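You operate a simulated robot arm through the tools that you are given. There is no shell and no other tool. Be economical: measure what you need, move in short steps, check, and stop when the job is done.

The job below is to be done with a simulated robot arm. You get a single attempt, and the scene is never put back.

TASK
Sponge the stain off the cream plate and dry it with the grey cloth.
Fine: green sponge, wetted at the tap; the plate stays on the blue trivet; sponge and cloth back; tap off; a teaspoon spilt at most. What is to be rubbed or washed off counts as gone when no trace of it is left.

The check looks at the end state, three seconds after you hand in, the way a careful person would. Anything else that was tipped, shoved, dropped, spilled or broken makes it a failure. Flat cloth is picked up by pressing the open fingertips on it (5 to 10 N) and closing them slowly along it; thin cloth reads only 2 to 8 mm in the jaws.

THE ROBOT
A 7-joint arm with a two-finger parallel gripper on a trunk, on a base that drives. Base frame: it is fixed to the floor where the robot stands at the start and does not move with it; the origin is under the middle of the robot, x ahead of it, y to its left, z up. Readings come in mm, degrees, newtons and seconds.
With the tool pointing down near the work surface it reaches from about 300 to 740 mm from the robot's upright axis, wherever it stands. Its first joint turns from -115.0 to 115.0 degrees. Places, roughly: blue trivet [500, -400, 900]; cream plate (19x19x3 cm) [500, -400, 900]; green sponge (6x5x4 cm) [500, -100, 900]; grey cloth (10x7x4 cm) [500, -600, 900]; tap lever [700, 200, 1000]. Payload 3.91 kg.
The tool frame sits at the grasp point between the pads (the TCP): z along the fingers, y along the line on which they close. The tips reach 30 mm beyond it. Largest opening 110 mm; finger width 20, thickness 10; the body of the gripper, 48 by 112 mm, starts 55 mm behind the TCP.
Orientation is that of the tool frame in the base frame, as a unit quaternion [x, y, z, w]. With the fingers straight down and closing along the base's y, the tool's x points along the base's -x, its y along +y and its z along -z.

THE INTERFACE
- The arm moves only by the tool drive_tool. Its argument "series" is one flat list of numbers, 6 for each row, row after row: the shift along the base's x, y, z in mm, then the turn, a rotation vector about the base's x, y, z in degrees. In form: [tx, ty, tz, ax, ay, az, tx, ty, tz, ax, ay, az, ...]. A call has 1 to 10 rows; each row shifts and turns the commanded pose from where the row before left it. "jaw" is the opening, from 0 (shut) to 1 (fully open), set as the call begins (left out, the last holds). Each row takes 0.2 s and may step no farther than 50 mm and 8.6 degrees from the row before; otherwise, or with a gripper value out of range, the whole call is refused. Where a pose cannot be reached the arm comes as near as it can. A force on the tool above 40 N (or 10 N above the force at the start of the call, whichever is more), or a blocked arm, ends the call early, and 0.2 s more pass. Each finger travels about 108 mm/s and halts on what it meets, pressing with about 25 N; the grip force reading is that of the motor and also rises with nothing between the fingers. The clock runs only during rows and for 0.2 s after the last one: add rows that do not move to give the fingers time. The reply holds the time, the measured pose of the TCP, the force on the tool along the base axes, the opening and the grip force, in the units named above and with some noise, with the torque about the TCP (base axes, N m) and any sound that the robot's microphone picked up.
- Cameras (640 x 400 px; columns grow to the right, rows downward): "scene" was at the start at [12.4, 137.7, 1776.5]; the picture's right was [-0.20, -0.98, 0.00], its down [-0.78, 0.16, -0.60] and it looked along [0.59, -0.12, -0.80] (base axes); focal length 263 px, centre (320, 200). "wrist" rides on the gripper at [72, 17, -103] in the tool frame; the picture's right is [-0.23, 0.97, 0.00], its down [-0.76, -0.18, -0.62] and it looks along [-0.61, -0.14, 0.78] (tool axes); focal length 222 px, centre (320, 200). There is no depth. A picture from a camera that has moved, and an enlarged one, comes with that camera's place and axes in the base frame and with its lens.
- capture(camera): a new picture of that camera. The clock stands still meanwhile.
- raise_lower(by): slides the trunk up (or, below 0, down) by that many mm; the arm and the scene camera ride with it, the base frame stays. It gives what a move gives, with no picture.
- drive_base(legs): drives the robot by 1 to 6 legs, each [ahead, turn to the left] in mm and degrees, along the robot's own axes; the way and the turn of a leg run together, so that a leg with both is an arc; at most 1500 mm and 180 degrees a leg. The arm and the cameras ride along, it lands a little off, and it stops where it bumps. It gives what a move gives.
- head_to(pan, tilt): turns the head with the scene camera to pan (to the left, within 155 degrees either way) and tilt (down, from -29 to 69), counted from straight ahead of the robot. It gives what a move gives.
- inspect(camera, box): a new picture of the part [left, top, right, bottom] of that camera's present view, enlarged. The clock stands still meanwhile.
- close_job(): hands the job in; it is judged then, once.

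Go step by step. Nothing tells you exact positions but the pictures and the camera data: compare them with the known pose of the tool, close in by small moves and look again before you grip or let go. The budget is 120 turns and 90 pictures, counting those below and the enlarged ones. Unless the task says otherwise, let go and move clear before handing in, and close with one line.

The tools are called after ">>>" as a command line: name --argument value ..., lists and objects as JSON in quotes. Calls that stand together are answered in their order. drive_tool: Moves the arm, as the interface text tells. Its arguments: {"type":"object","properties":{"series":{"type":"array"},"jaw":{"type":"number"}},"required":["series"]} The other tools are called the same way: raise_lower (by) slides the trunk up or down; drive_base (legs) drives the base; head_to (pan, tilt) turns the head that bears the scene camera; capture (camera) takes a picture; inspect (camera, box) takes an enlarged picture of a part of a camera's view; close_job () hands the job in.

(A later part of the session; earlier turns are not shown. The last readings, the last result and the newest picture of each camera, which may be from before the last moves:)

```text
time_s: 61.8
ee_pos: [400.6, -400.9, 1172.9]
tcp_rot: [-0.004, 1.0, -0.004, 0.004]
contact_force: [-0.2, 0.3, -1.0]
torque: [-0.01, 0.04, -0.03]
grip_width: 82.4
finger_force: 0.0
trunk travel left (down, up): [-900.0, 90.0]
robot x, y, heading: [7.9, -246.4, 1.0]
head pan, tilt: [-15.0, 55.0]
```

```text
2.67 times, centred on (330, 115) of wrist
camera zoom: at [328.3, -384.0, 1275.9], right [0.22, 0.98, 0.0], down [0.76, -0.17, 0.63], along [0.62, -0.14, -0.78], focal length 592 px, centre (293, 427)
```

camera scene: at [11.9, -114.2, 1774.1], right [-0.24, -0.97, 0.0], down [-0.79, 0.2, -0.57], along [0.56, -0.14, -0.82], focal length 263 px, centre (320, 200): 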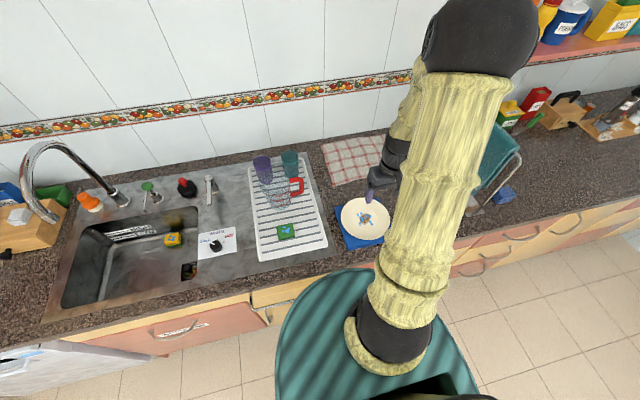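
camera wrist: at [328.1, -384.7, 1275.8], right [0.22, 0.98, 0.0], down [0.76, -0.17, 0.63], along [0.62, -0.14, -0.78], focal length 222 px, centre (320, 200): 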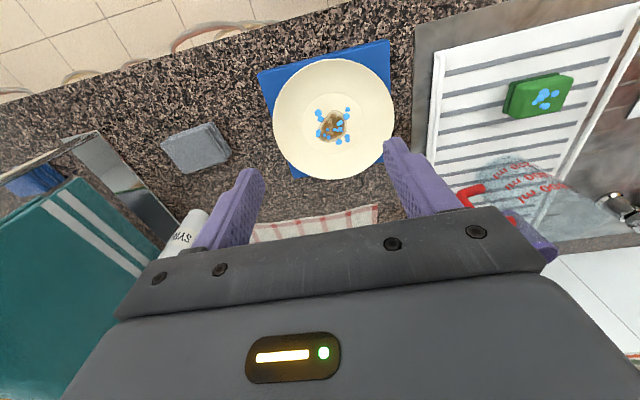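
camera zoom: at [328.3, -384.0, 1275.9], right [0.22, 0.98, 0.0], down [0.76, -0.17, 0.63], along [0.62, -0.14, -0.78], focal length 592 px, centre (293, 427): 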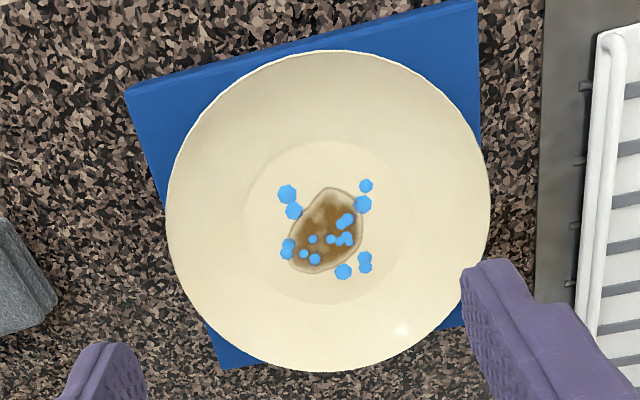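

Stain spans about x 440–493, y -417…-371 on the plate's flat floor (centre ≈ [465,-390]). Now back to the sponge to pick it up.

>>> drive_tool --series '[11, 42, 0, 0, 0, 0, 11, 42, 0, 0, 0, 0, 11, 42, 0, 0, 0, 0, 11, 42, 0, 0, 0, 0, 11, 42, 0, 0, 0, 0, 11, 42, -20, 0, 0, 0, 11, 44, -20, 0, 0, 0, 0, 0, -48, 0, 0, 0, 0, 0, -48, 0, 0, 0, 0, 0, -20, 0, 0, 0]'

>>> drive_tool --series '[0, 0, 0, 0, 0, 0]'

>>> capture --camera "wrist"

```text
time_s: 64.0
ee_pos: [478.4, -104.6, 1016.5]
tcp_rot: [-0.004, 1.0, -0.002, 0.003]
contact_force: [-0.5, -0.6, 0.1]
torque: [0.03, -0.01, 0.06]
grip_width: 82.5
finger_force: 0.1
trunk travel left (down, up): [-900.0, 90.0]
robot x, y, heading: [7.0, -245.6, 1.1]
head pan, tilt: [-15.0, 55.0]
```

```text
time_s: 64.4
ee_pos: [479.1, -105.2, 1017.4]
tcp_rot: [-0.004, 1.0, -0.004, 0.005]
contact_force: [0.8, -0.2, 0.1]
torque: [0.01, 0.0, -0.01]
grip_width: 82.5
finger_force: 0.2
trunk travel left (down, up): [-900.0, 90.0]
robot x, y, heading: [7.7, -248.0, 1.4]
head pan, tilt: [-15.0, 55.0]
```

```text
54 pictures are left
camera wrist: at [405.7, -88.0, 1120.0], right [0.22, 0.98, 0.0], down [0.76, -0.17, 0.63], along [0.62, -0.14, -0.78], focal length 222 px, centre (320, 200)
```

wrist: 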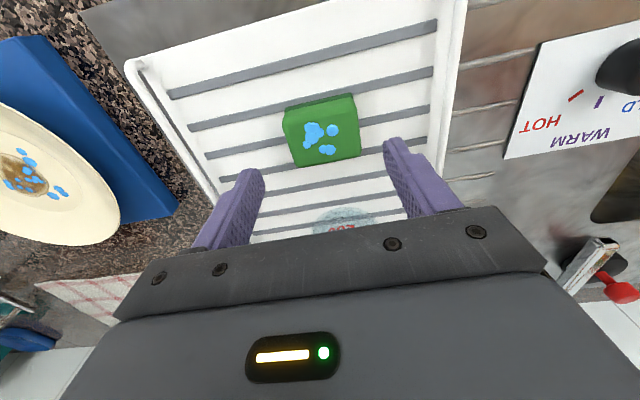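

The sponge is centred in the jaws. Down, grip, lift.

>>> drive_tool --series '[0, 0, -30, 0, 0, 0, 0, 2, -28, 0, 0, 0, 0, 0, -3, 0, 0, 0, 0, 0, 0, 0, 0, 0]'

>>> drive_tool --series '[0, 0, 0, 0, 0, 0, 0, 0, 0, 0, 0, 0, 0, 0, 0, 0, 0, 0, 0, 0, 20, 0, 0, 0, 0, 0, 40, 0, 0, 0, 0, 0, 40, 0, 0, 0]' --jaw 0.3

>>> drive_tool --series '[-2, -48, 0, 0, 0, 0, -2, -48, 0, 0, 0, 0, -2, -48, 0, 0, 0, 0, -2, -48, 0, 0, 0, 0, -2, -48, 0, 0, 0, 0, -2, -44, 0, 0, 0, 0, 0, 0, 0, 0, 0, 0]'

>>> capture --camera "wrist"

```text
time_s: 65.4
ee_pos: [477.7, -104.0, 956.0]
tcp_rot: [-0.004, 1.0, -0.003, 0.005]
contact_force: [-0.2, -0.6, -0.6]
torque: [-0.01, 0.02, 0.0]
grip_width: 82.6
finger_force: 0.1
trunk travel left (down, up): [-900.0, 90.0]
robot x, y, heading: [6.7, -246.2, 1.0]
head pan, tilt: [-15.0, 55.0]
```

```text
time_s: 66.8
ee_pos: [475.1, -104.8, 1058.9]
tcp_rot: [-0.005, 1.0, -0.005, 0.005]
contact_force: [0.1, -0.5, -0.1]
torque: [0.04, 0.0, 0.03]
grip_width: 58.8
finger_force: 24.6
trunk travel left (down, up): [-900.0, 90.0]
robot x, y, heading: [3.7, -250.1, 0.8]
head pan, tilt: [-15.0, 55.0]
```

```text
time_s: 68.4
ee_pos: [464.6, -388.3, 1055.9]
tcp_rot: [-0.005, 1.0, -0.004, 0.005]
contact_force: [-0.4, -0.7, 0.7]
torque: [0.01, -0.02, 0.0]
grip_width: 59.0
finger_force: 25.0
trunk travel left (down, up): [-900.0, 90.0]
robot x, y, heading: [2.3, -244.3, 1.1]
head pan, tilt: [-15.0, 55.0]
```

```text
53 pictures are left
camera wrist: at [392.4, -371.7, 1159.8], right [0.22, 0.98, 0.0], down [0.76, -0.17, 0.63], along [0.62, -0.14, -0.78], focal length 222 px, centre (320, 200)
```

wrist: 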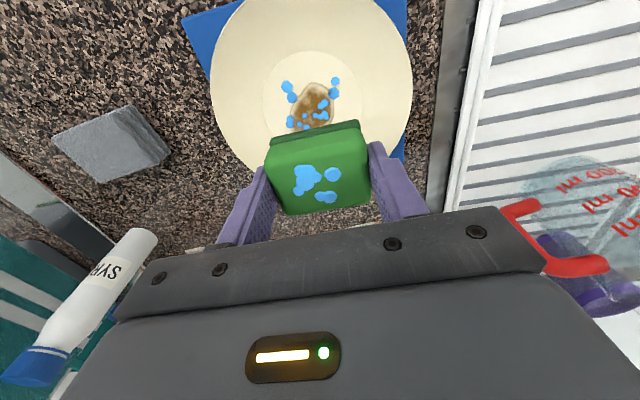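

The plate centre checks out at about [465,-389]. I descend onto the stain in small steps until a light contact force.

>>> drive_tool --series '[1, -3, -30, 0, 0, 0, 1, 0, -30, 0, 0, 0, 0, 0, -10, 0, 0, 0, 0, 0, -4, 0, 0, 0, 0, 0, -4, 0, 0, 0, 0, 0, -3, 0, 0, 0]'

```text
time_s: 69.8
ee_pos: [466.0, -391.0, 978.7]
tcp_rot: [-0.004, 1.0, -0.004, 0.008]
contact_force: [-1.0, -1.6, 40.2]
torque: [-0.13, 0.39, 0.02]
grip_width: 59.1
finger_force: 25.0
trunk travel left (down, up): [-900.0, 90.0]
robot x, y, heading: [6.8, -249.4, 1.0]
head pan, tilt: [-15.0, 55.0]
```

Contact came earlier (z≈979) and is too firm; I ease off.

>>> drive_tool --series '[0, 0, 3, 0, 0, 0, 0, 0, 0, 0, 0, 0]'

```text
time_s: 70.4
ee_pos: [468.0, -390.5, 978.4]
tcp_rot: [-0.004, 1.0, -0.002, 0.005]
contact_force: [0.6, -2.5, 22.2]
torque: [-0.2, -0.09, 0.03]
grip_width: 58.7
finger_force: 24.5
trunk travel left (down, up): [-900.0, 90.0]
robot x, y, heading: [4.6, -247.1, 1.0]
head pan, tilt: [-15.0, 55.0]
```

>>> drive_tool --series '[0, 0, 2, 0, 0, 0, 0, 0, 0, 0, 0, 0]'

```text
time_s: 71.0
ee_pos: [466.6, -390.0, 979.4]
tcp_rot: [-0.004, 1.0, -0.003, 0.004]
contact_force: [0.2, -1.8, 1.8]
torque: [-0.09, -0.09, -0.03]
grip_width: 59.3
finger_force: 25.6
trunk travel left (down, up): [-900.0, 90.0]
robot x, y, heading: [2.3, -248.0, 0.9]
head pan, tilt: [-15.0, 55.0]
```

Light now; a millimetre down gives roughly 8–10 N. I start wiping with small strokes over the stain.

>>> drive_tool --series '[0, 0, -1, 0, 0, 0, 8, 0, 0, 0, 0, 0, 6, 0, 0, 0, 0, 0, -10, 0, 0, 0, 0, 0, -10, 0, 0, 0, 0, 0, -8, 0, 0, 0, 0, 0, 0, 8, 0, 0, 0, 0, 10, 0, 0, 0, 0, 0, 10, 0, 0, 0, 0, 0, 0, 0, 0, 0, 0, 0]'

>>> capture --camera "wrist"

```text
time_s: 73.2
ee_pos: [474.2, -382.6, 979.4]
tcp_rot: [-0.005, 1.0, -0.003, 0.006]
contact_force: [-2.0, 0.2, 3.9]
torque: [-0.14, 0.07, 0.02]
grip_width: 59.2
finger_force: 24.7
trunk travel left (down, up): [-900.0, 90.0]
robot x, y, heading: [4.7, -248.8, 1.0]
head pan, tilt: [-15.0, 55.0]
```

```text
52 pictures are left
camera wrist: at [400.9, -365.9, 1082.5], right [0.22, 0.98, 0.0], down [0.76, -0.17, 0.63], along [0.62, -0.14, -0.78], focal length 222 px, centre (320, 200)
```

wrist: 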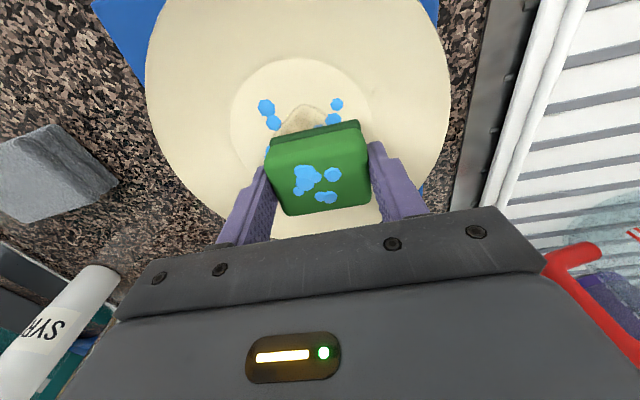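

The stain is fading and the plate stays. I press slightly more and continue in rows covering the whole stain.

>>> drive_tool --series '[0, 0, -0.7, 0, 0, 0, -12, 0, 0, 0, 0, 0, -12, 0, 0, 0, 0, 0, 0, -8, 0, 0, 0, 0, 14, 0, 0, 0, 0, 0, 14, 0, 0, 0, 0, 0, 0, -8, 0, 0, 0, 0, -14, 0, 0, 0, 0, 0, -14, 0, 0, 0, 0, 0, 0, -8, 0, 0, 0, 0]'

>>> drive_tool --series '[14, 0, 0, 0, 0, 0, 14, 0, 0, 0, 0, 0, 0, 12, 0, 0, 0, 0, 0, 12, 0, 0, 0, 0, -10, 0, 0, 0, 0, 0, 0, -12, 0, 0, 0, 0, 0, -12, 0, 0, 0, 0, -10, 0, 0, 0, 0, 0, 0, 12, 0, 0, 0, 0, 0, 14, 0, 0, 0, 0]'

>>> drive_tool --series '[0, 0, 30, 0, 0, 0, -20, 0, 40, 0, 0, 0, -25, 0, 30, 0, 0, 0, 0, 0, 0, 0, 0, 0]'

>>> capture --camera "wrist"

```text
time_s: 75.4
ee_pos: [448.6, -403.2, 979.1]
tcp_rot: [-0.005, 1.0, -0.003, 0.004]
contact_force: [0.2, 7.9, 10.1]
torque: [0.43, -0.1, -0.03]
grip_width: 58.6
finger_force: 24.9
trunk travel left (down, up): [-900.0, 90.0]
robot x, y, heading: [3.7, -248.6, 1.0]
head pan, tilt: [-15.0, 55.0]
```

```text
time_s: 77.6
ee_pos: [457.2, -381.3, 979.0]
tcp_rot: [-0.004, 1.0, -0.003, 0.004]
contact_force: [-0.5, -5.7, 16.3]
torque: [-0.48, 0.07, -0.05]
grip_width: 59.1
finger_force: 24.8
trunk travel left (down, up): [-900.0, 90.0]
robot x, y, heading: [2.4, -250.4, 1.0]
head pan, tilt: [-15.0, 55.0]
```

```text
time_s: 78.6
ee_pos: [412.4, -380.0, 1079.7]
tcp_rot: [-0.005, 1.0, -0.003, 0.004]
contact_force: [1.0, -0.8, -0.2]
torque: [0.01, -0.01, 0.01]
grip_width: 58.9
finger_force: 24.9
trunk travel left (down, up): [-900.0, 90.0]
robot x, y, heading: [2.7, -249.1, 1.0]
head pan, tilt: [-15.0, 55.0]
```

```text
51 pictures are left
camera wrist: at [340.8, -363.8, 1182.4], right [0.22, 0.98, 0.0], down [0.76, -0.17, 0.63], along [0.61, -0.14, -0.78], focal length 222 px, centre (320, 200)
```

wrist: 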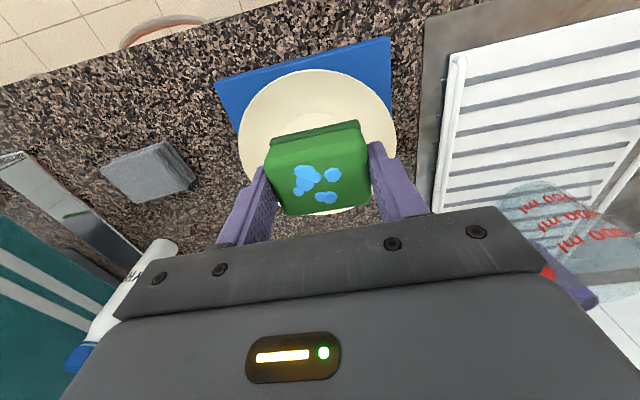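

The sponge blocks the view; I shift toward the drainer to see the plate freely.

>>> drive_tool --series '[0, 45, 10, 0, 0, 0, 10, 45, 10, 0, 0, 0, 10, 40, 0, 0, 0, 0, 0, 0, 0, 0, 0, 0]'

>>> inspect --camera "wrist" --box '[70, 30, 290, 210]'

```text
time_s: 79.6
ee_pos: [432.3, -251.9, 1099.2]
tcp_rot: [-0.005, 1.0, -0.003, 0.004]
contact_force: [-0.4, -0.4, 0.1]
torque: [0.02, -0.03, 0.01]
grip_width: 59.0
finger_force: 25.2
trunk travel left (down, up): [-900.0, 90.0]
robot x, y, heading: [8.0, -244.3, 0.9]
head pan, tilt: [-15.0, 55.0]
```

```text
2.22 times, centred on (180, 120) of wrist
camera zoom: at [359.2, -235.5, 1201.2], right [0.22, 0.98, 0.0], down [0.76, -0.17, 0.63], along [0.61, -0.14, -0.78], focal length 494 px, centre (631, 378)
```

zoom: 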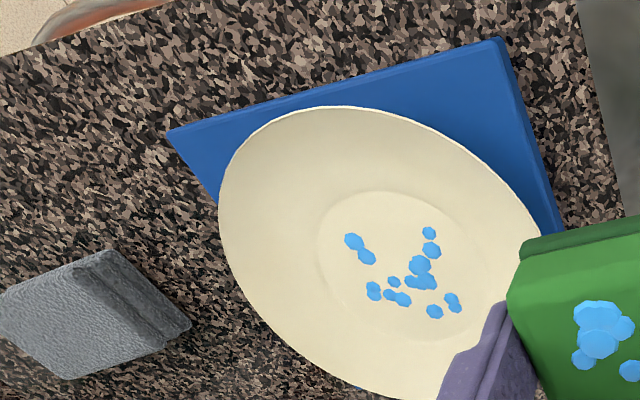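

>>> inspect --camera "wrist" --box '[165, 100, 260, 190]'

```text
4.44 times, centred on (212, 145) of wrist
camera zoom: at [359.2, -235.5, 1201.2], right [0.22, 0.98, 0.0], down [0.76, -0.17, 0.63], along [0.61, -0.14, -0.78], focal length 987 px, centre (798, 444)
```

zoom: 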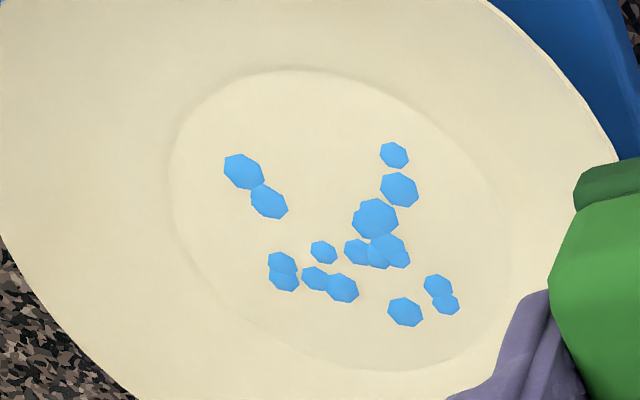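

The stain is gone, only water drops remain. I return the sponge to its place on the drainer.

>>> drive_tool --series '[15, 49, 0, 0, 0, 0, 15, 45, 0, 0, 0, 0, 16, 45, 0, 0, 0, 0, 0, 9, -30, 0, 0, 0, 0, 0, -45, 0, 0, 0, 0, 0, -45, 0, 0, 0, 0, 0, -18, 0, 0, 0, 0, 0, -4, 0, 0, 0, 0, 0, 0, 0, 0, 0]'

```text
refused: row 1 steps farther than a row can; nothing moved
```

>>> drive_tool --series '[15, 46, 0, 0, 0, 0, 15, 46, 0, 0, 0, 0, 16, 46, 0, 0, 0, 0, 0, 9, -30, 0, 0, 0, 0, 0, -45, 0, 0, 0, 0, 0, -45, 0, 0, 0, 0, 0, -18, 0, 0, 0, 0, 0, -3, 0, 0, 0, 0, 0, 0, 0, 0, 0]'

```text
time_s: 81.6
ee_pos: [479.6, -103.9, 956.6]
tcp_rot: [-0.005, 1.0, -0.004, 0.004]
contact_force: [-0.3, 0.2, -0.9]
torque: [-0.03, 0.0, -0.02]
grip_width: 58.9
finger_force: 24.5
trunk travel left (down, up): [-900.0, 90.0]
robot x, y, heading: [1.1, -247.8, 1.0]
head pan, tilt: [-15.0, 55.0]
```

>>> drive_tool --series '[0, 0, -1, 0, 0, 0, 0, 0, 0, 0, 0, 0]'

>>> drive_tool --series '[0, 0, 0, 0, 0, 0, 0, 0, 0, 0, 0, 0, 0, 0, 40, 0, 0, 0, 0, 0, 45, 0, 0, 0, 0, 0, 45, 0, 0, 0, -10, -30, 35, 0, 0, 0, -10, -48, 0, 0, 0, 0, 0, -48, 0, 0, 0, 0, 0, -48, 0, 0, 0, 0, 0, -48, 0, 0, 0, 0]' --jaw 0.75

>>> capture --camera "wrist"

```text
time_s: 82.2
ee_pos: [479.2, -102.8, 956.0]
tcp_rot: [-0.004, 1.0, -0.003, 0.005]
contact_force: [-0.2, -0.3, 0.4]
torque: [0.0, 0.0, 0.0]
grip_width: 59.0
finger_force: 24.9
trunk travel left (down, up): [-900.0, 90.0]
robot x, y, heading: [7.5, -246.9, 1.0]
head pan, tilt: [-15.0, 55.0]
```

```text
time_s: 84.4
ee_pos: [459.8, -327.0, 1121.5]
tcp_rot: [-0.006, 1.0, -0.002, 0.005]
contact_force: [-0.9, 0.3, -0.2]
torque: [0.03, 0.01, -0.03]
grip_width: 82.5
finger_force: 0.1
trunk travel left (down, up): [-900.0, 90.0]
robot x, y, heading: [7.6, -249.5, 0.8]
head pan, tilt: [-15.0, 55.0]
```

```text
48 pictures are left
camera wrist: at [386.9, -311.3, 1224.9], right [0.22, 0.98, 0.0], down [0.76, -0.17, 0.63], along [0.62, -0.14, -0.78], focal length 222 px, centre (320, 200)
```

wrist: 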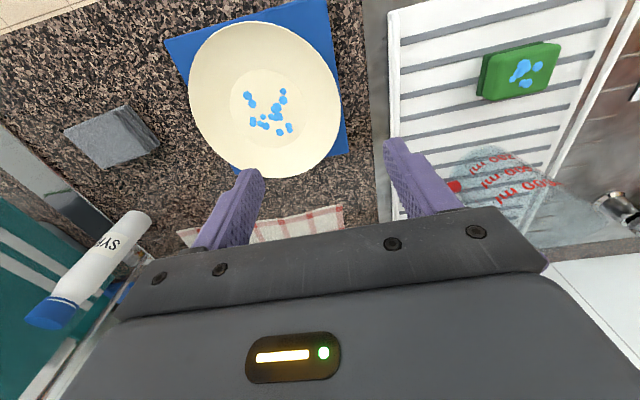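

The sponge is back. Now over to the grey cloth.

>>> drive_tool --series '[-6, -42, 0, 0, 0, 0, -6, -42, 0, 0, 0, 0, -6, -42, 0, 0, 0, 0, -6, -42, 0, 0, 0, 0, -6, -42, 0, 0, 0, 0, -6, -42, 0, 0, 0, 0, -6, -41, 0, 0, 0, 0, 0, 0, 0, 0, 0, 0]' --jaw 0.9

>>> capture --camera "wrist"

```text
time_s: 86.2
ee_pos: [416.2, -619.9, 1120.9]
tcp_rot: [-0.005, 1.0, -0.004, 0.004]
contact_force: [-0.5, 0.9, 0.4]
torque: [-0.02, 0.01, 0.0]
grip_width: 98.9
finger_force: 0.0
trunk travel left (down, up): [-900.0, 90.0]
robot x, y, heading: [5.8, -247.5, 0.9]
head pan, tilt: [-15.0, 55.0]
```

```text
47 pictures are left
camera wrist: at [343.7, -602.3, 1225.2], right [0.22, 0.98, 0.0], down [0.76, -0.17, 0.63], along [0.62, -0.14, -0.78], focal length 222 px, centre (320, 200)
```

wrist: 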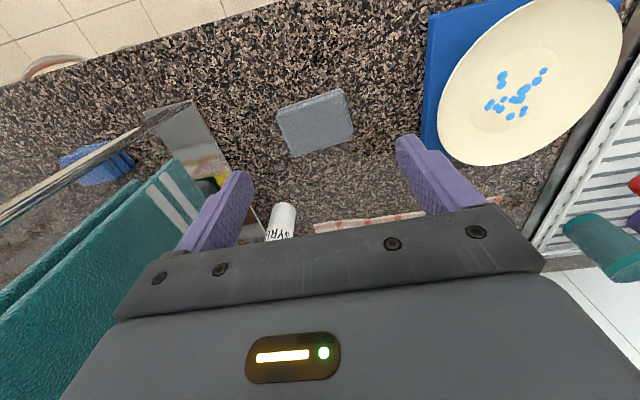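

>>> inspect --camera "wrist" --box '[260, 70, 380, 170]'

>>> inspect --camera "scene" --box '[380, 140, 600, 280]'

```text
4.00 times, centred on (320, 120) of wrist
camera zoom: at [343.7, -602.3, 1225.2], right [0.22, 0.98, 0.0], down [0.76, -0.17, 0.63], along [0.62, -0.14, -0.78], focal length 888 px, centre (320, 520)
```

zoom: 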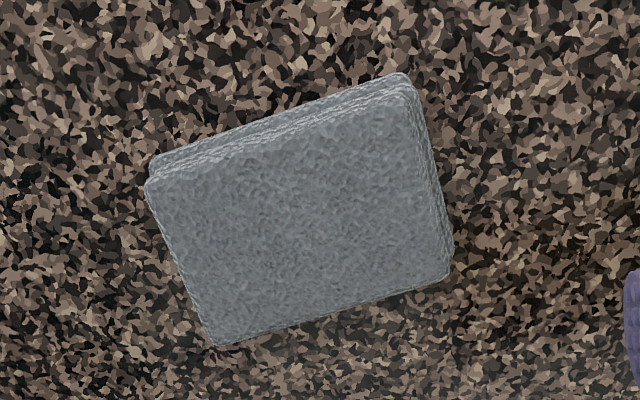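

```text
2.86 times, centred on (490, 210) of scene
camera zoom: at [12.1, -113.0, 1774.0], right [-0.24, -0.97, 0.0], down [-0.8, 0.2, -0.57], along [0.56, -0.14, -0.82], focal length 752 px, centre (-166, 171)
```

zoom: 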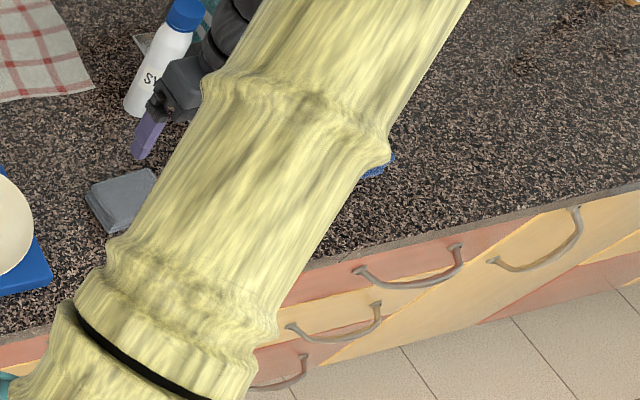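

Cloth pad: centre about [453,-634], roughly 88×65×30 mm, turned about +4.5°. I rotate the tool -85° so the jaws close across its short side, with the camera facing away from the rack.

>>> drive_tool --series '[4, -2, 0, 0, 0, -8.5, 4, -2, 0, 0, 0, -8.5, 4, -2, 0, 0, 0, -8.5, 4, -2, 0, 0, 0, -8.5, 4, -2, 0, 0, 0, -8.5, 4, -2, 0, 0, 0, -8.5, 4, -2, 0, 0, 0, -8.5, 4, 0, 0, 0, 0, -8.5, 4, 0, 0, 0, 0, -8.5, 1, 0, 0, 0, 0, -8.5]'

>>> capture --camera "wrist"

>>> capture --camera "scene"

```text
time_s: 88.4
ee_pos: [452.7, -633.4, 1121.3]
tcp_rot: [0.674, 0.739, -0.005, 0.0]
contact_force: [0.8, -1.6, -0.2]
torque: [-0.03, 0.03, -0.01]
grip_width: 99.0
finger_force: 0.1
trunk travel left (down, up): [-900.0, 90.0]
robot x, y, heading: [6.0, -247.2, 1.2]
head pan, tilt: [-15.0, 55.0]
```

```text
44 pictures are left
camera wrist: at [465.1, -558.1, 1224.5], right [0.99, -0.14, 0.0], down [-0.1, -0.77, 0.63], along [-0.09, -0.63, -0.78], focal length 222 px, centre (320, 200)
```

wrist: 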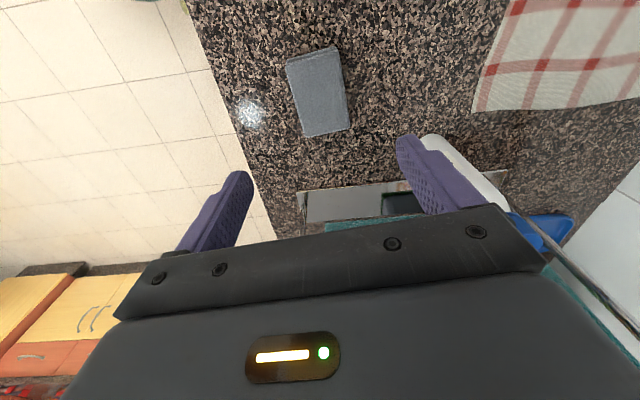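

```text
43 pictures are left
camera scene: at [11.9, -114.1, 1774.1], right [-0.24, -0.97, 0.0], down [-0.8, 0.2, -0.57], along [0.56, -0.14, -0.82], focal length 263 px, centre (320, 200)
```

scene: 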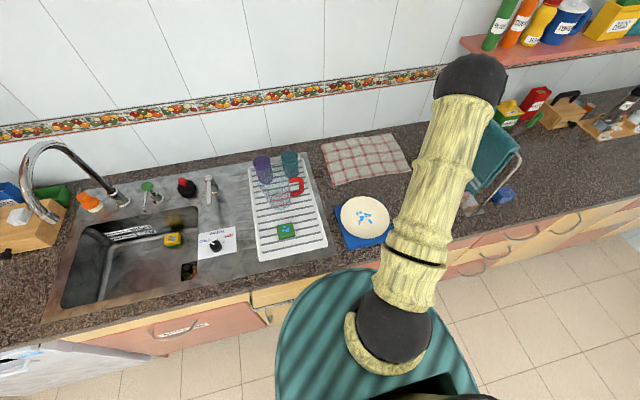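

Aligned within a degree or two. I descend around the cloth.

>>> drive_tool --series '[0, 0, -45, 0, 0, 0, 0, 0, -45, 0, 0, 0, 0, 0, -40, 0, 0, 0, 0, 0, 0, 0, 0, 0]'

>>> capture --camera "wrist"

```text
time_s: 89.4
ee_pos: [453.9, -632.7, 991.7]
tcp_rot: [0.672, 0.741, -0.006, 0.002]
contact_force: [-0.8, 0.0, -0.5]
torque: [0.01, -0.01, 0.02]
grip_width: 98.9
finger_force: 0.0
trunk travel left (down, up): [-900.0, 90.0]
robot x, y, heading: [6.8, -250.9, 0.8]
head pan, tilt: [-15.0, 55.0]
```

```text
42 pictures are left
camera wrist: at [464.8, -557.5, 1094.8], right [0.99, -0.13, 0.0], down [-0.1, -0.77, 0.63], along [-0.09, -0.63, -0.78], focal length 222 px, centre (320, 200)
```

wrist: 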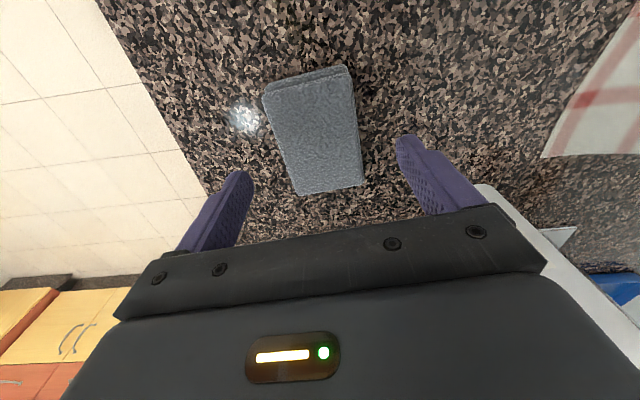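

>>> drive_tool --series '[0, 0, -25, 0, 0, 0, 0, 0, -15, 0, 0, 0, 0, 0, -8, 0, 0, 0, 0, 0, 0, 0, 0, 0]'

>>> drive_tool --series '[0, 0, 0, 0, 0, 0, 0, 0, 0, 0, 0, 0, 0, 0, 0, 0, 0, 0, 0, 0, 0, 0, 0, 0]' --jaw 0.3

>>> capture --camera "wrist"

```text
time_s: 90.4
ee_pos: [454.0, -632.0, 943.8]
tcp_rot: [0.673, 0.74, -0.005, 0.0]
contact_force: [0.4, 0.6, -0.7]
torque: [0.02, 0.02, -0.02]
grip_width: 99.1
finger_force: 0.0
trunk travel left (down, up): [-900.0, 90.0]
robot x, y, heading: [5.3, -249.5, 1.0]
head pan, tilt: [-15.0, 55.0]
```

```text
time_s: 91.4
ee_pos: [454.4, -632.0, 943.7]
tcp_rot: [0.672, 0.74, -0.006, 0.001]
contact_force: [-0.2, 0.3, -0.4]
torque: [0.01, -0.02, 0.01]
grip_width: 63.2
finger_force: 25.0
trunk travel left (down, up): [-900.0, 90.0]
robot x, y, heading: [4.3, -247.1, 1.1]
head pan, tilt: [-15.0, 55.0]
```

```text
41 pictures are left
camera wrist: at [465.5, -557.9, 1046.9], right [0.99, -0.13, 0.0], down [-0.1, -0.77, 0.63], along [-0.09, -0.63, -0.78], focal length 222 px, centre (320, 200)
```

wrist: 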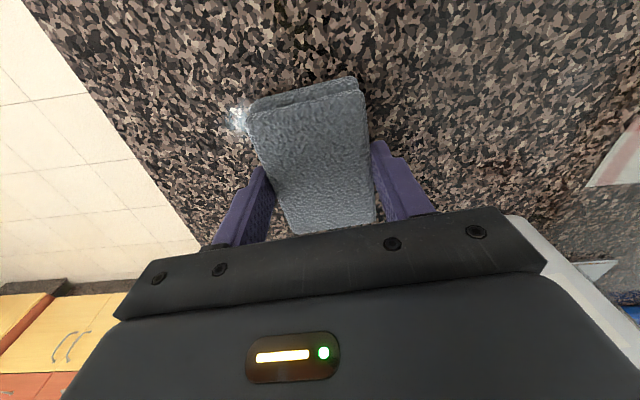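

The cloth is held (63 mm). I lift and carry it over the plate.

>>> drive_tool --series '[0, 0, 20, 0, 0, 0, 0, 0, 40, 0, 0, 0, 0, 0, 45, 0, 0, 0, 2, 40, 0, 0, 0, 0, 2, 40, 0, 0, 0, 0, 2, 40, 0, 0, 0, 0, 2, 40, 0, 0, 0, 0, 2, 40, 0, 0, 0, 0, 2, 40, 0, 0, 0, 0, 0, 0, 0, 0, 0, 0]'

>>> capture --camera "wrist"

>>> capture --camera "scene"

```text
time_s: 93.6
ee_pos: [465.0, -393.2, 1047.7]
tcp_rot: [0.673, 0.74, -0.006, 0.0]
contact_force: [-0.2, -0.1, -0.2]
torque: [-0.01, 0.0, 0.03]
grip_width: 63.3
finger_force: 25.4
trunk travel left (down, up): [-900.0, 90.0]
robot x, y, heading: [5.3, -247.1, 1.1]
head pan, tilt: [-15.0, 55.0]
```

```text
40 pictures are left
camera wrist: at [477.0, -319.4, 1150.8], right [0.99, -0.13, 0.0], down [-0.1, -0.77, 0.63], along [-0.09, -0.62, -0.78], focal length 222 px, centre (320, 200)
```

wrist: 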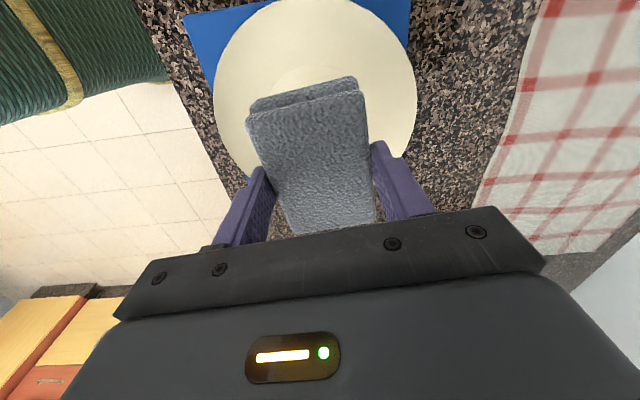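

```text
39 pictures are left
camera scene: at [11.9, -115.4, 1774.2], right [-0.24, -0.97, 0.0], down [-0.79, 0.2, -0.57], along [0.56, -0.14, -0.82], focal length 263 px, centre (320, 200)
```

scene: 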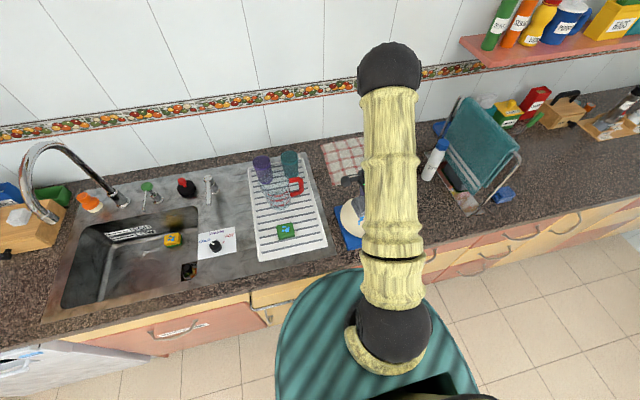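

The pad hangs centred over the plate. I lower it toward the floor of the plate, the last millimetres slowly.

>>> drive_tool --series '[0, 0, -30, 0, 0, 0, 0, 0, -25, 0, 0, 0, 0, 0, -7, 0, 0, 0, 0, 0, -2, 0, 0, 0, 0, 0, -2, 0, 0, 0, 0, 0, -2, 0, 0, 0, 0, 0, 0, 0, 0, 0]'

```text
time_s: 95.2
ee_pos: [466.6, -392.0, 983.0]
tcp_rot: [0.673, 0.74, -0.004, 0.004]
contact_force: [4.5, -3.3, 36.7]
torque: [-0.12, -0.35, 0.01]
grip_width: 63.2
finger_force: 25.3
trunk travel left (down, up): [-900.0, 90.0]
robot x, y, heading: [3.8, -250.0, 0.7]
head pan, tilt: [-15.0, 55.0]
```

Contact again a bit early, perhaps the corners on the slope. I ease to about 10 N, wipe a little and look.

>>> drive_tool --series '[0, 0, 2.5, 0, 0, 0, 0, 0, 1, 0, 0, 0, 0, 0, 0, 0, 0, 0]'

```text
time_s: 96.0
ee_pos: [463.9, -390.1, 983.4]
tcp_rot: [0.673, 0.74, -0.006, -0.001]
contact_force: [-0.9, -1.0, 0.2]
torque: [0.0, 0.01, -0.02]
grip_width: 63.4
finger_force: 24.5
trunk travel left (down, up): [-900.0, 90.0]
robot x, y, heading: [5.7, -246.9, 1.2]
head pan, tilt: [-15.0, 55.0]
```

>>> drive_tool --series '[0, 0, -1.2, 0, 0, 0, 8, 0, 0, 0, 0, 0, 8, 0, 0, 0, 0, 0, -10, 0, 0, 0, 0, 0, -10, 0, 0, 0, 0, 0, -8, 0, 0, 0, 0, 0, 12, 0, 0, 0, 0, 0, 0, 0, 0, 0, 0, 0]'

>>> drive_tool --series '[0, 0, 40, 0, 0, 0, 0, -40, 30, 0, 0, 0, 0, -45, 10, 0, 0, 0, 0, -45, 0, 0, 0, 0, 0, 0, 0, 0, 0, 0]'

>>> capture --camera "wrist"

>>> inspect --camera "scene" --box '[320, 180, 400, 250]'

```text
time_s: 97.8
ee_pos: [465.1, -391.5, 983.0]
tcp_rot: [0.672, 0.74, -0.006, 0.002]
contact_force: [-1.7, 0.4, -0.5]
torque: [0.06, 0.05, -0.02]
grip_width: 63.3
finger_force: 25.0
trunk travel left (down, up): [-900.0, 90.0]
robot x, y, heading: [2.8, -249.6, 1.2]
head pan, tilt: [-15.0, 55.0]
```

```text
time_s: 99.0
ee_pos: [463.7, -519.5, 1064.1]
tcp_rot: [0.672, 0.741, -0.005, 0.002]
contact_force: [0.1, 0.7, -0.4]
torque: [-0.04, 0.03, 0.0]
grip_width: 63.3
finger_force: 25.1
trunk travel left (down, up): [-900.0, 90.0]
robot x, y, heading: [3.0, -250.7, 1.1]
head pan, tilt: [-15.0, 55.0]
```

```text
38 pictures are left
camera wrist: at [476.4, -446.5, 1167.2], right [0.99, -0.13, 0.0], down [-0.1, -0.77, 0.63], along [-0.09, -0.63, -0.78], focal length 222 px, centre (320, 200)
```

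wrist: 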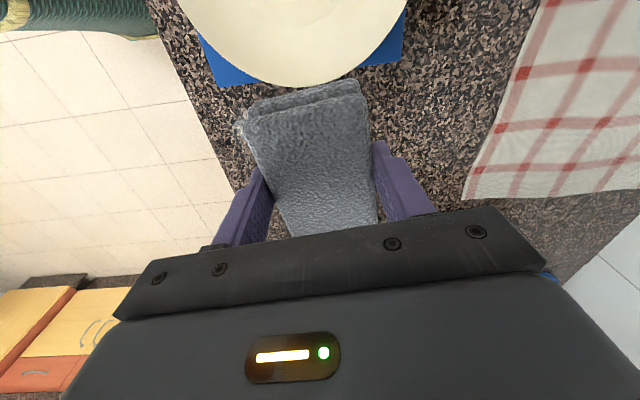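

```text
5.71 times, centred on (360, 215) of scene
camera zoom: at [11.8, -112.5, 1773.9], right [-0.24, -0.97, 0.0], down [-0.8, 0.2, -0.57], along [0.56, -0.14, -0.82], focal length 1504 px, centre (91, 114)
```

zoom: 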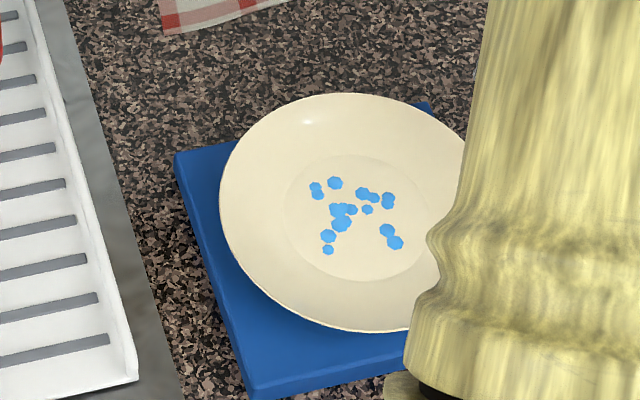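

The drops remain because that pass barely pressed. I return and press with about 10 N while stroking.

>>> drive_tool --series '[0, 45, 0, 0, 0, 0, 0, 45, -10, 0, 0, 0, 0, 40, -30, 0, 0, 0, 0, 0, -30, 0, 0, 0, 0, 0, -10, 0, 0, 0, 0, 0, -1, 0, 0, 0, 0, 0, 0, 0, 0, 0]'

```text
time_s: 100.6
ee_pos: [465.7, -391.1, 982.6]
tcp_rot: [0.672, 0.741, -0.005, 0.002]
contact_force: [-0.4, 1.6, 4.9]
torque: [0.2, -0.02, 0.0]
grip_width: 63.4
finger_force: 24.6
trunk travel left (down, up): [-900.0, 90.0]
robot x, y, heading: [3.2, -248.7, 0.8]
head pan, tilt: [-15.0, 55.0]
```

>>> drive_tool --series '[0, 0, -1, 0, 0, 0, 8, 0, 0, 0, 0, 0, 8, 0, 0, 0, 0, 0, -10, 0, 0, 0, 0, 0, -10, 0, 0, 0, 0, 0, -10, 0, 0, 0, 0, 0, 0, 8, 0, 0, 0, 0, 14, 0, 0, 0, 0, 0, 14, 0, 0, 0, 0, 0, 0, -14, 0, 0, 0, 0]'

>>> drive_tool --series '[-14, 0, 0, 0, 0, 0, -14, 0, 0, 0, 0, 0, 14, 6, 0, 0, 0, 0, 0, 0, 40, 0, 0, 0, 0, -40, 30, 0, 0, 0, 0, -45, 11, 0, 0, 0, 0, -45, 0, 0, 0, 0, 0, 0, 0, 0, 0, 0]'

>>> inspect --camera "scene" --box '[320, 180, 400, 250]'

```text
time_s: 102.0
ee_pos: [460.9, -392.3, 982.8]
tcp_rot: [0.672, 0.741, -0.002, 0.01]
contact_force: [3.5, 1.3, 9.3]
torque: [0.27, 0.22, -0.08]
grip_width: 62.9
finger_force: 25.0
trunk travel left (down, up): [-900.0, 90.0]
robot x, y, heading: [2.5, -249.3, 1.0]
head pan, tilt: [-15.0, 55.0]
stopped in row 6: the force on the tool passed its limit (the readings are from after the stop); the commanded pose is now the measured one
```

```text
time_s: 103.8
ee_pos: [446.7, -515.8, 1064.4]
tcp_rot: [0.671, 0.741, -0.005, 0.009]
contact_force: [0.1, 0.3, -0.3]
torque: [-0.01, 0.06, 0.02]
grip_width: 63.2
finger_force: 24.7
trunk travel left (down, up): [-900.0, 90.0]
robot x, y, heading: [2.4, -249.1, 1.1]
head pan, tilt: [-15.0, 55.0]
```

```text
5.71 times, centred on (360, 215) of scene
camera zoom: at [11.8, -112.6, 1773.9], right [-0.24, -0.97, 0.0], down [-0.8, 0.2, -0.57], along [0.56, -0.14, -0.82], focal length 1504 px, centre (91, 114)
```

zoom: 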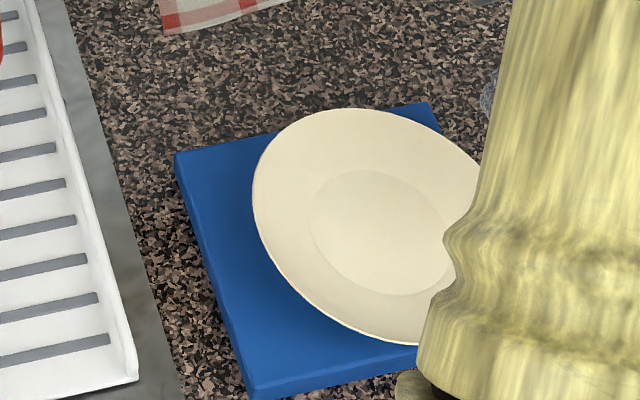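

The drops are gone, but the plate seems to have shifted. I move the arm away further to view it.

>>> drive_tool --series '[0, -45, 15, 0, 0, 0, 0, -45, 15, 0, 0, 0, 0, 0, 0, 0, 0, 0]'

>>> inspect --camera "scene" --box '[310, 170, 430, 270]'

>>> capture --camera "wrist"

```text
time_s: 104.6
ee_pos: [445.2, -607.0, 1095.1]
tcp_rot: [0.672, 0.74, -0.003, 0.008]
contact_force: [0.4, 0.1, -0.7]
torque: [-0.03, 0.01, -0.03]
grip_width: 63.1
finger_force: 24.7
trunk travel left (down, up): [-900.0, 90.0]
robot x, y, heading: [1.8, -247.1, 1.0]
head pan, tilt: [-15.0, 55.0]
```

```text
4.00 times, centred on (370, 220) of scene
camera zoom: at [12.0, -113.3, 1774.0], right [-0.24, -0.97, 0.0], down [-0.8, 0.2, -0.57], along [0.56, -0.14, -0.82], focal length 1053 px, centre (120, 120)
```

zoom: 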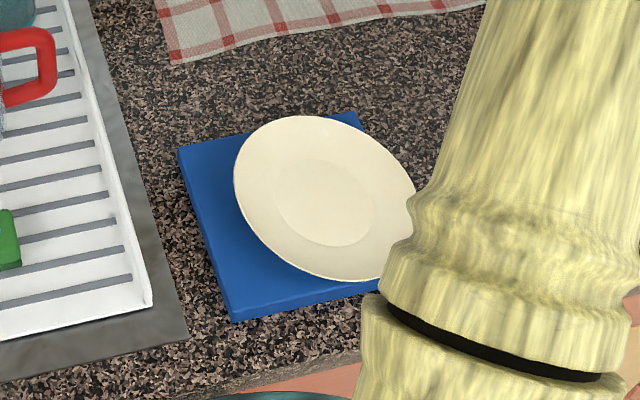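

```text
34 pictures are left
camera wrist: at [454.9, -532.0, 1197.0], right [0.99, -0.13, 0.01], down [-0.11, -0.77, 0.63], along [-0.08, -0.63, -0.77], focal length 222 px, centre (320, 200)
```

wrist: 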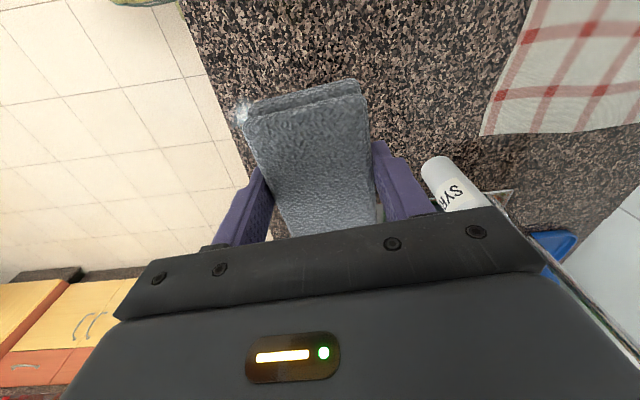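

The plate was dragged toward -y and now leans off the trivet's right edge; I'll repair that after putting the cloth back at its place.

>>> drive_tool --series '[5, -13, -20, 0, 0, 0, 4, -12, -40, 0, 0, 0, 0, 0, -45, 0, 0, 0, 0, 0, -35, 0, 0, 0, 0, 0, -6, 0, 0, 0, 0, 0, -3, 0, 0, 0, 0, 0, 0, 0, 0, 0]'

```text
time_s: 106.2
ee_pos: [454.7, -631.4, 943.9]
tcp_rot: [0.672, 0.741, -0.003, 0.008]
contact_force: [0.7, -0.2, -1.0]
torque: [0.01, 0.04, 0.01]
grip_width: 63.1
finger_force: 25.4
trunk travel left (down, up): [-900.0, 90.0]
robot x, y, heading: [6.4, -251.3, 1.0]
head pan, tilt: [-15.0, 55.0]
```

>>> drive_tool --series '[0, 0, -1.5, 0, 0, 0, 0, 0, -1.5, 0, 0, 0, 0, 0, 0, 0, 0, 0]'

```text
time_s: 107.0
ee_pos: [455.4, -631.9, 942.1]
tcp_rot: [0.672, 0.741, -0.002, 0.008]
contact_force: [-0.4, -0.9, -0.5]
torque: [-0.01, 0.02, 0.01]
grip_width: 63.1
finger_force: 25.0
trunk travel left (down, up): [-900.0, 90.0]
robot x, y, heading: [5.2, -247.4, 0.7]
head pan, tilt: [-15.0, 55.0]
```

>>> drive_tool --series '[0, 0, -1.5, 0, 0, 0, 0, 0, -1.5, 0, 0, 0, 0, 0, -1.5, 0, 0, 0, 0, 0, 0, 0, 0, 0]'

```text
time_s: 108.0
ee_pos: [455.2, -632.1, 938.6]
tcp_rot: [0.672, 0.74, -0.004, 0.01]
contact_force: [-0.2, 1.1, 14.0]
torque: [-0.19, 0.45, -0.02]
grip_width: 63.1
finger_force: 24.8
trunk travel left (down, up): [-900.0, 90.0]
robot x, y, heading: [7.9, -247.3, 1.0]
head pan, tilt: [-15.0, 55.0]
```

Contact with the counter. I release, lift away and view the plate.

>>> drive_tool --series '[0, 0, 1, 0, 0, 0, 0, 0, 0, 0, 0, 0]' --jaw 0.7

>>> drive_tool --series '[0, 0, 0, 0, 0, 0, 0, 0, 30, 0, 0, 0, 0, 0, 45, 0, 0, 0, 0, 0, 45, 0, 0, 0, 0, 0, 45, 0, 0, 0, -20, 40, 0, 0, 0, 0, -20, 45, 0, 0, 0, 0, -20, 45, 0, 0, 0, 0, 0, 45, 0, 0, 0, 0, 0, 45, 0, 0, 0, 0]' --jaw 0.8

>>> capture --camera "wrist"

>>> capture --camera "scene"

```text
time_s: 108.6
ee_pos: [454.4, -632.2, 938.2]
tcp_rot: [0.671, 0.741, -0.002, 0.008]
contact_force: [-0.8, -0.9, 3.7]
torque: [0.03, 0.15, 0.01]
grip_width: 77.0
finger_force: 0.3
trunk travel left (down, up): [-900.0, 90.0]
robot x, y, heading: [5.6, -249.4, 1.1]
head pan, tilt: [-15.0, 55.0]
```

```text
time_s: 110.8
ee_pos: [395.9, -408.8, 1103.4]
tcp_rot: [0.672, 0.741, -0.004, 0.008]
contact_force: [-0.2, 0.7, -0.2]
torque: [-0.01, -0.01, 0.01]
grip_width: 88.0
finger_force: 0.1
trunk travel left (down, up): [-900.0, 90.0]
robot x, y, heading: [4.8, -244.8, 0.6]
head pan, tilt: [-15.0, 55.0]
```

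```text
33 pictures are left
camera wrist: at [404.8, -335.1, 1206.8], right [0.99, -0.13, 0.01], down [-0.11, -0.77, 0.64], along [-0.08, -0.63, -0.77], focal length 222 px, centre (320, 200)
```

wrist: 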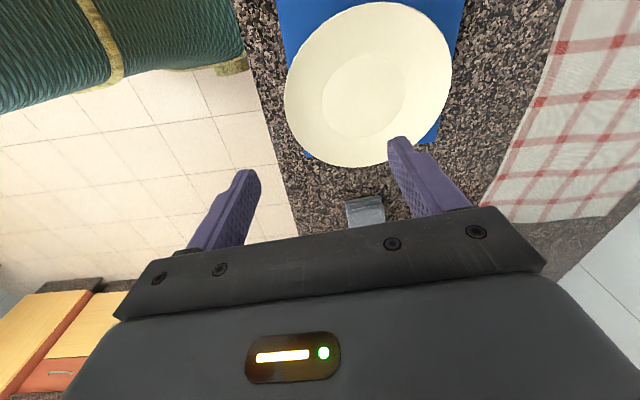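

```text
32 pictures are left
camera scene: at [11.4, -112.2, 1773.9], right [-0.24, -0.97, 0.0], down [-0.79, 0.2, -0.57], along [0.56, -0.14, -0.82], focal length 263 px, centre (320, 200)
```

scene: 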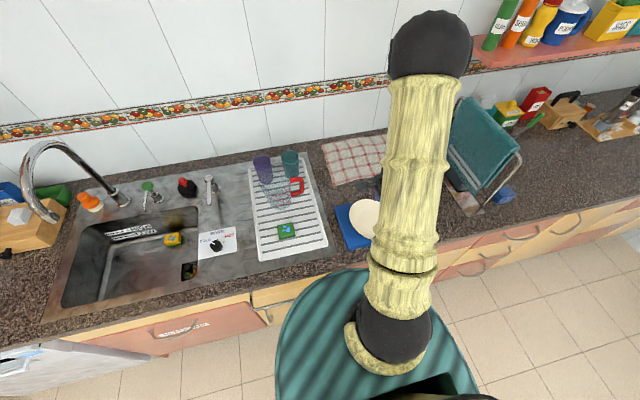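

>>> inspect --camera "wrist" --box '[250, 0, 490, 180]'

>>> inspect --camera "scene" --box '[310, 180, 400, 260]'

```text
2.22 times, centred on (370, 90) of wrist
camera zoom: at [404.8, -335.1, 1206.8], right [0.99, -0.13, 0.01], down [-0.11, -0.77, 0.64], along [-0.08, -0.63, -0.77], focal length 494 px, centre (209, 444)
```

zoom: 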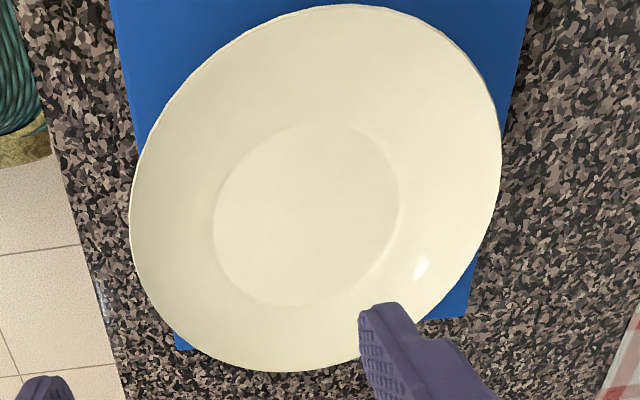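

```text
5.00 times, centred on (355, 220) of scene
camera zoom: at [11.4, -112.2, 1773.9], right [-0.24, -0.97, 0.0], down [-0.79, 0.2, -0.57], along [0.56, -0.14, -0.82], focal length 1316 px, centre (145, 100)
```

zoom: 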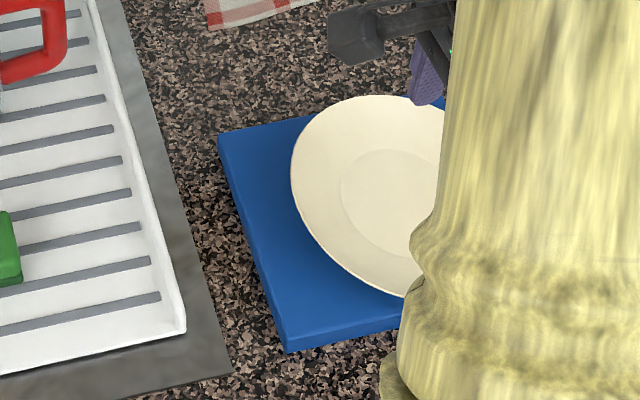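

The cloth wipe left no drops, but the plate moved about 20 mm and may be tilted. I tilt the wrist to get a low side view of it.

>>> drive_tool --series '[15, 30, 0, -8.5, 0, 0, 15, 30, -20, -8.5, 0, 0, 15, 20, -35, -8.5, 0, 0, 10, 0, -35, -8.5, 0, 0, 0, 0, 0, -8.5, 0, 0, 0, 0, 0, 0, 0, 0]'

>>> capture --camera "wrist"

```text
time_s: 112.2
ee_pos: [451.0, -333.3, 1013.3]
tcp_rot: [0.623, 0.689, -0.271, 0.251]
contact_force: [0.5, -0.9, -0.8]
torque: [-0.02, -0.03, 0.03]
grip_width: 87.9
finger_force: 0.2
trunk travel left (down, up): [-900.0, 90.0]
robot x, y, heading: [6.9, -245.1, 1.2]
head pan, tilt: [-15.0, 55.0]
```

```text
29 pictures are left
camera wrist: at [460.3, -208.8, 1038.0], right [0.99, -0.09, 0.1], down [-0.11, -0.14, 0.98], along [-0.08, -0.99, -0.14], focal length 222 px, centre (320, 200)
```

wrist: 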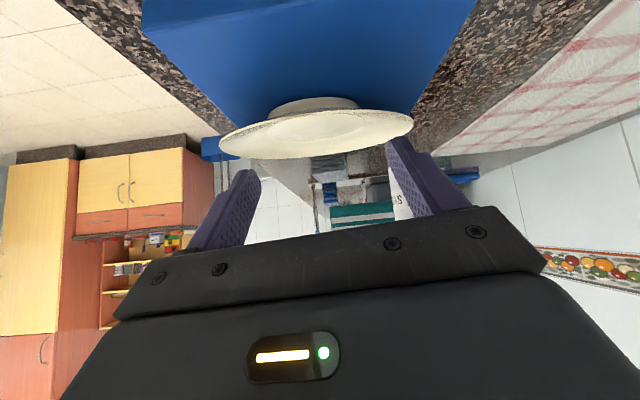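

>>> inspect --camera "wrist" --box '[130, 0, 490, 200]'

```text
1.78 times, centred on (310, 100) of wrist
camera zoom: at [460.3, -208.8, 1038.0], right [0.99, -0.09, 0.1], down [-0.11, -0.14, 0.98], along [-0.08, -0.99, -0.14], focal length 395 px, centre (338, 378)
```

zoom: 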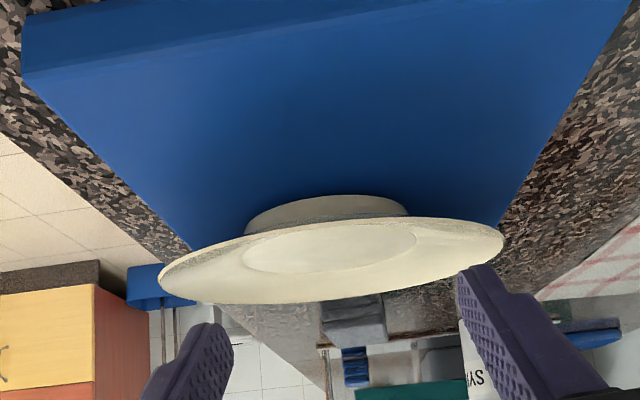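

The plate is clearly tilted about 10° (its -y side low). I need a profile view from the front, so I turn the wrist to face forward and back the base up a little.

>>> drive_tool --series '[0, 0, 40, 0, 0, 8.5, 0, 0, 40, 0, 0, 8.5, -5, 0, 10, 0, 0, 8.5, -5, 0, 0, 0, 0, 8.5, -5, 0, 0, 0, 0, 8.5, -5, 0, 0, 0, 0, 8.5, -5, 0, 0, 0, 0, 8.5, -5, 0, 0, 0, 0, 8.5, 0, 0, 0, 0, 0, 8.5, 0, 0, 0, 0, 0, 8.5]'

>>> drive_base --legs '[[-180, 0]]'

>>> drive_tool --series '[0, -30, -20, 0, 0, 0, 0, -30, -30, 0, 0, 0, 0, -30, -40, 0, 0, 0, 0, 0, 0, 0, 0, 0]'

>>> capture --camera "wrist"

```text
time_s: 114.4
ee_pos: [466.7, -335.4, 1091.3]
tcp_rot: [-0.007, 0.929, -0.028, 0.369]
contact_force: [0.0, -1.0, 1.3]
torque: [0.0, 0.01, 0.02]
grip_width: 88.2
finger_force: 0.0
out of reach, approached as far as the arm can: row 6, 7, 8
trunk travel left (down, up): [-900.0, 90.0]
robot x, y, heading: [5.2, -247.8, 1.1]
head pan, tilt: [-15.0, 55.0]
```

```text
time_s: 116.0
ee_pos: [283.6, -336.4, 1091.8]
tcp_rot: [-0.006, 0.929, -0.031, 0.37]
contact_force: [-1.0, 0.3, -1.0]
torque: [0.01, -0.01, 0.0]
grip_width: 87.7
finger_force: 0.2
trunk travel left (down, up): [-900.0, 90.0]
robot x, y, heading: [-176.6, -250.3, 1.2]
head pan, tilt: [-15.0, 55.0]
```

```text
time_s: 117.0
ee_pos: [285.0, -425.4, 1001.5]
tcp_rot: [-0.008, 0.93, -0.029, 0.367]
contact_force: [-0.6, -0.5, 0.0]
torque: [0.03, 0.01, 0.0]
grip_width: 88.2
finger_force: 0.1
trunk travel left (down, up): [-900.0, 90.0]
robot x, y, heading: [-175.0, -249.9, 1.0]
head pan, tilt: [-15.0, 55.0]
```

```text
27 pictures are left
camera wrist: at [162.3, -406.4, 1026.7], right [0.17, 0.98, 0.1], down [0.13, -0.12, 0.98], along [0.98, -0.16, -0.15], focal length 222 px, centre (320, 200)
```

wrist: 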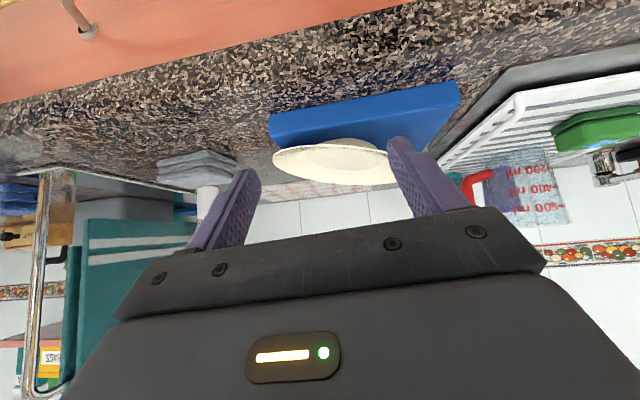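

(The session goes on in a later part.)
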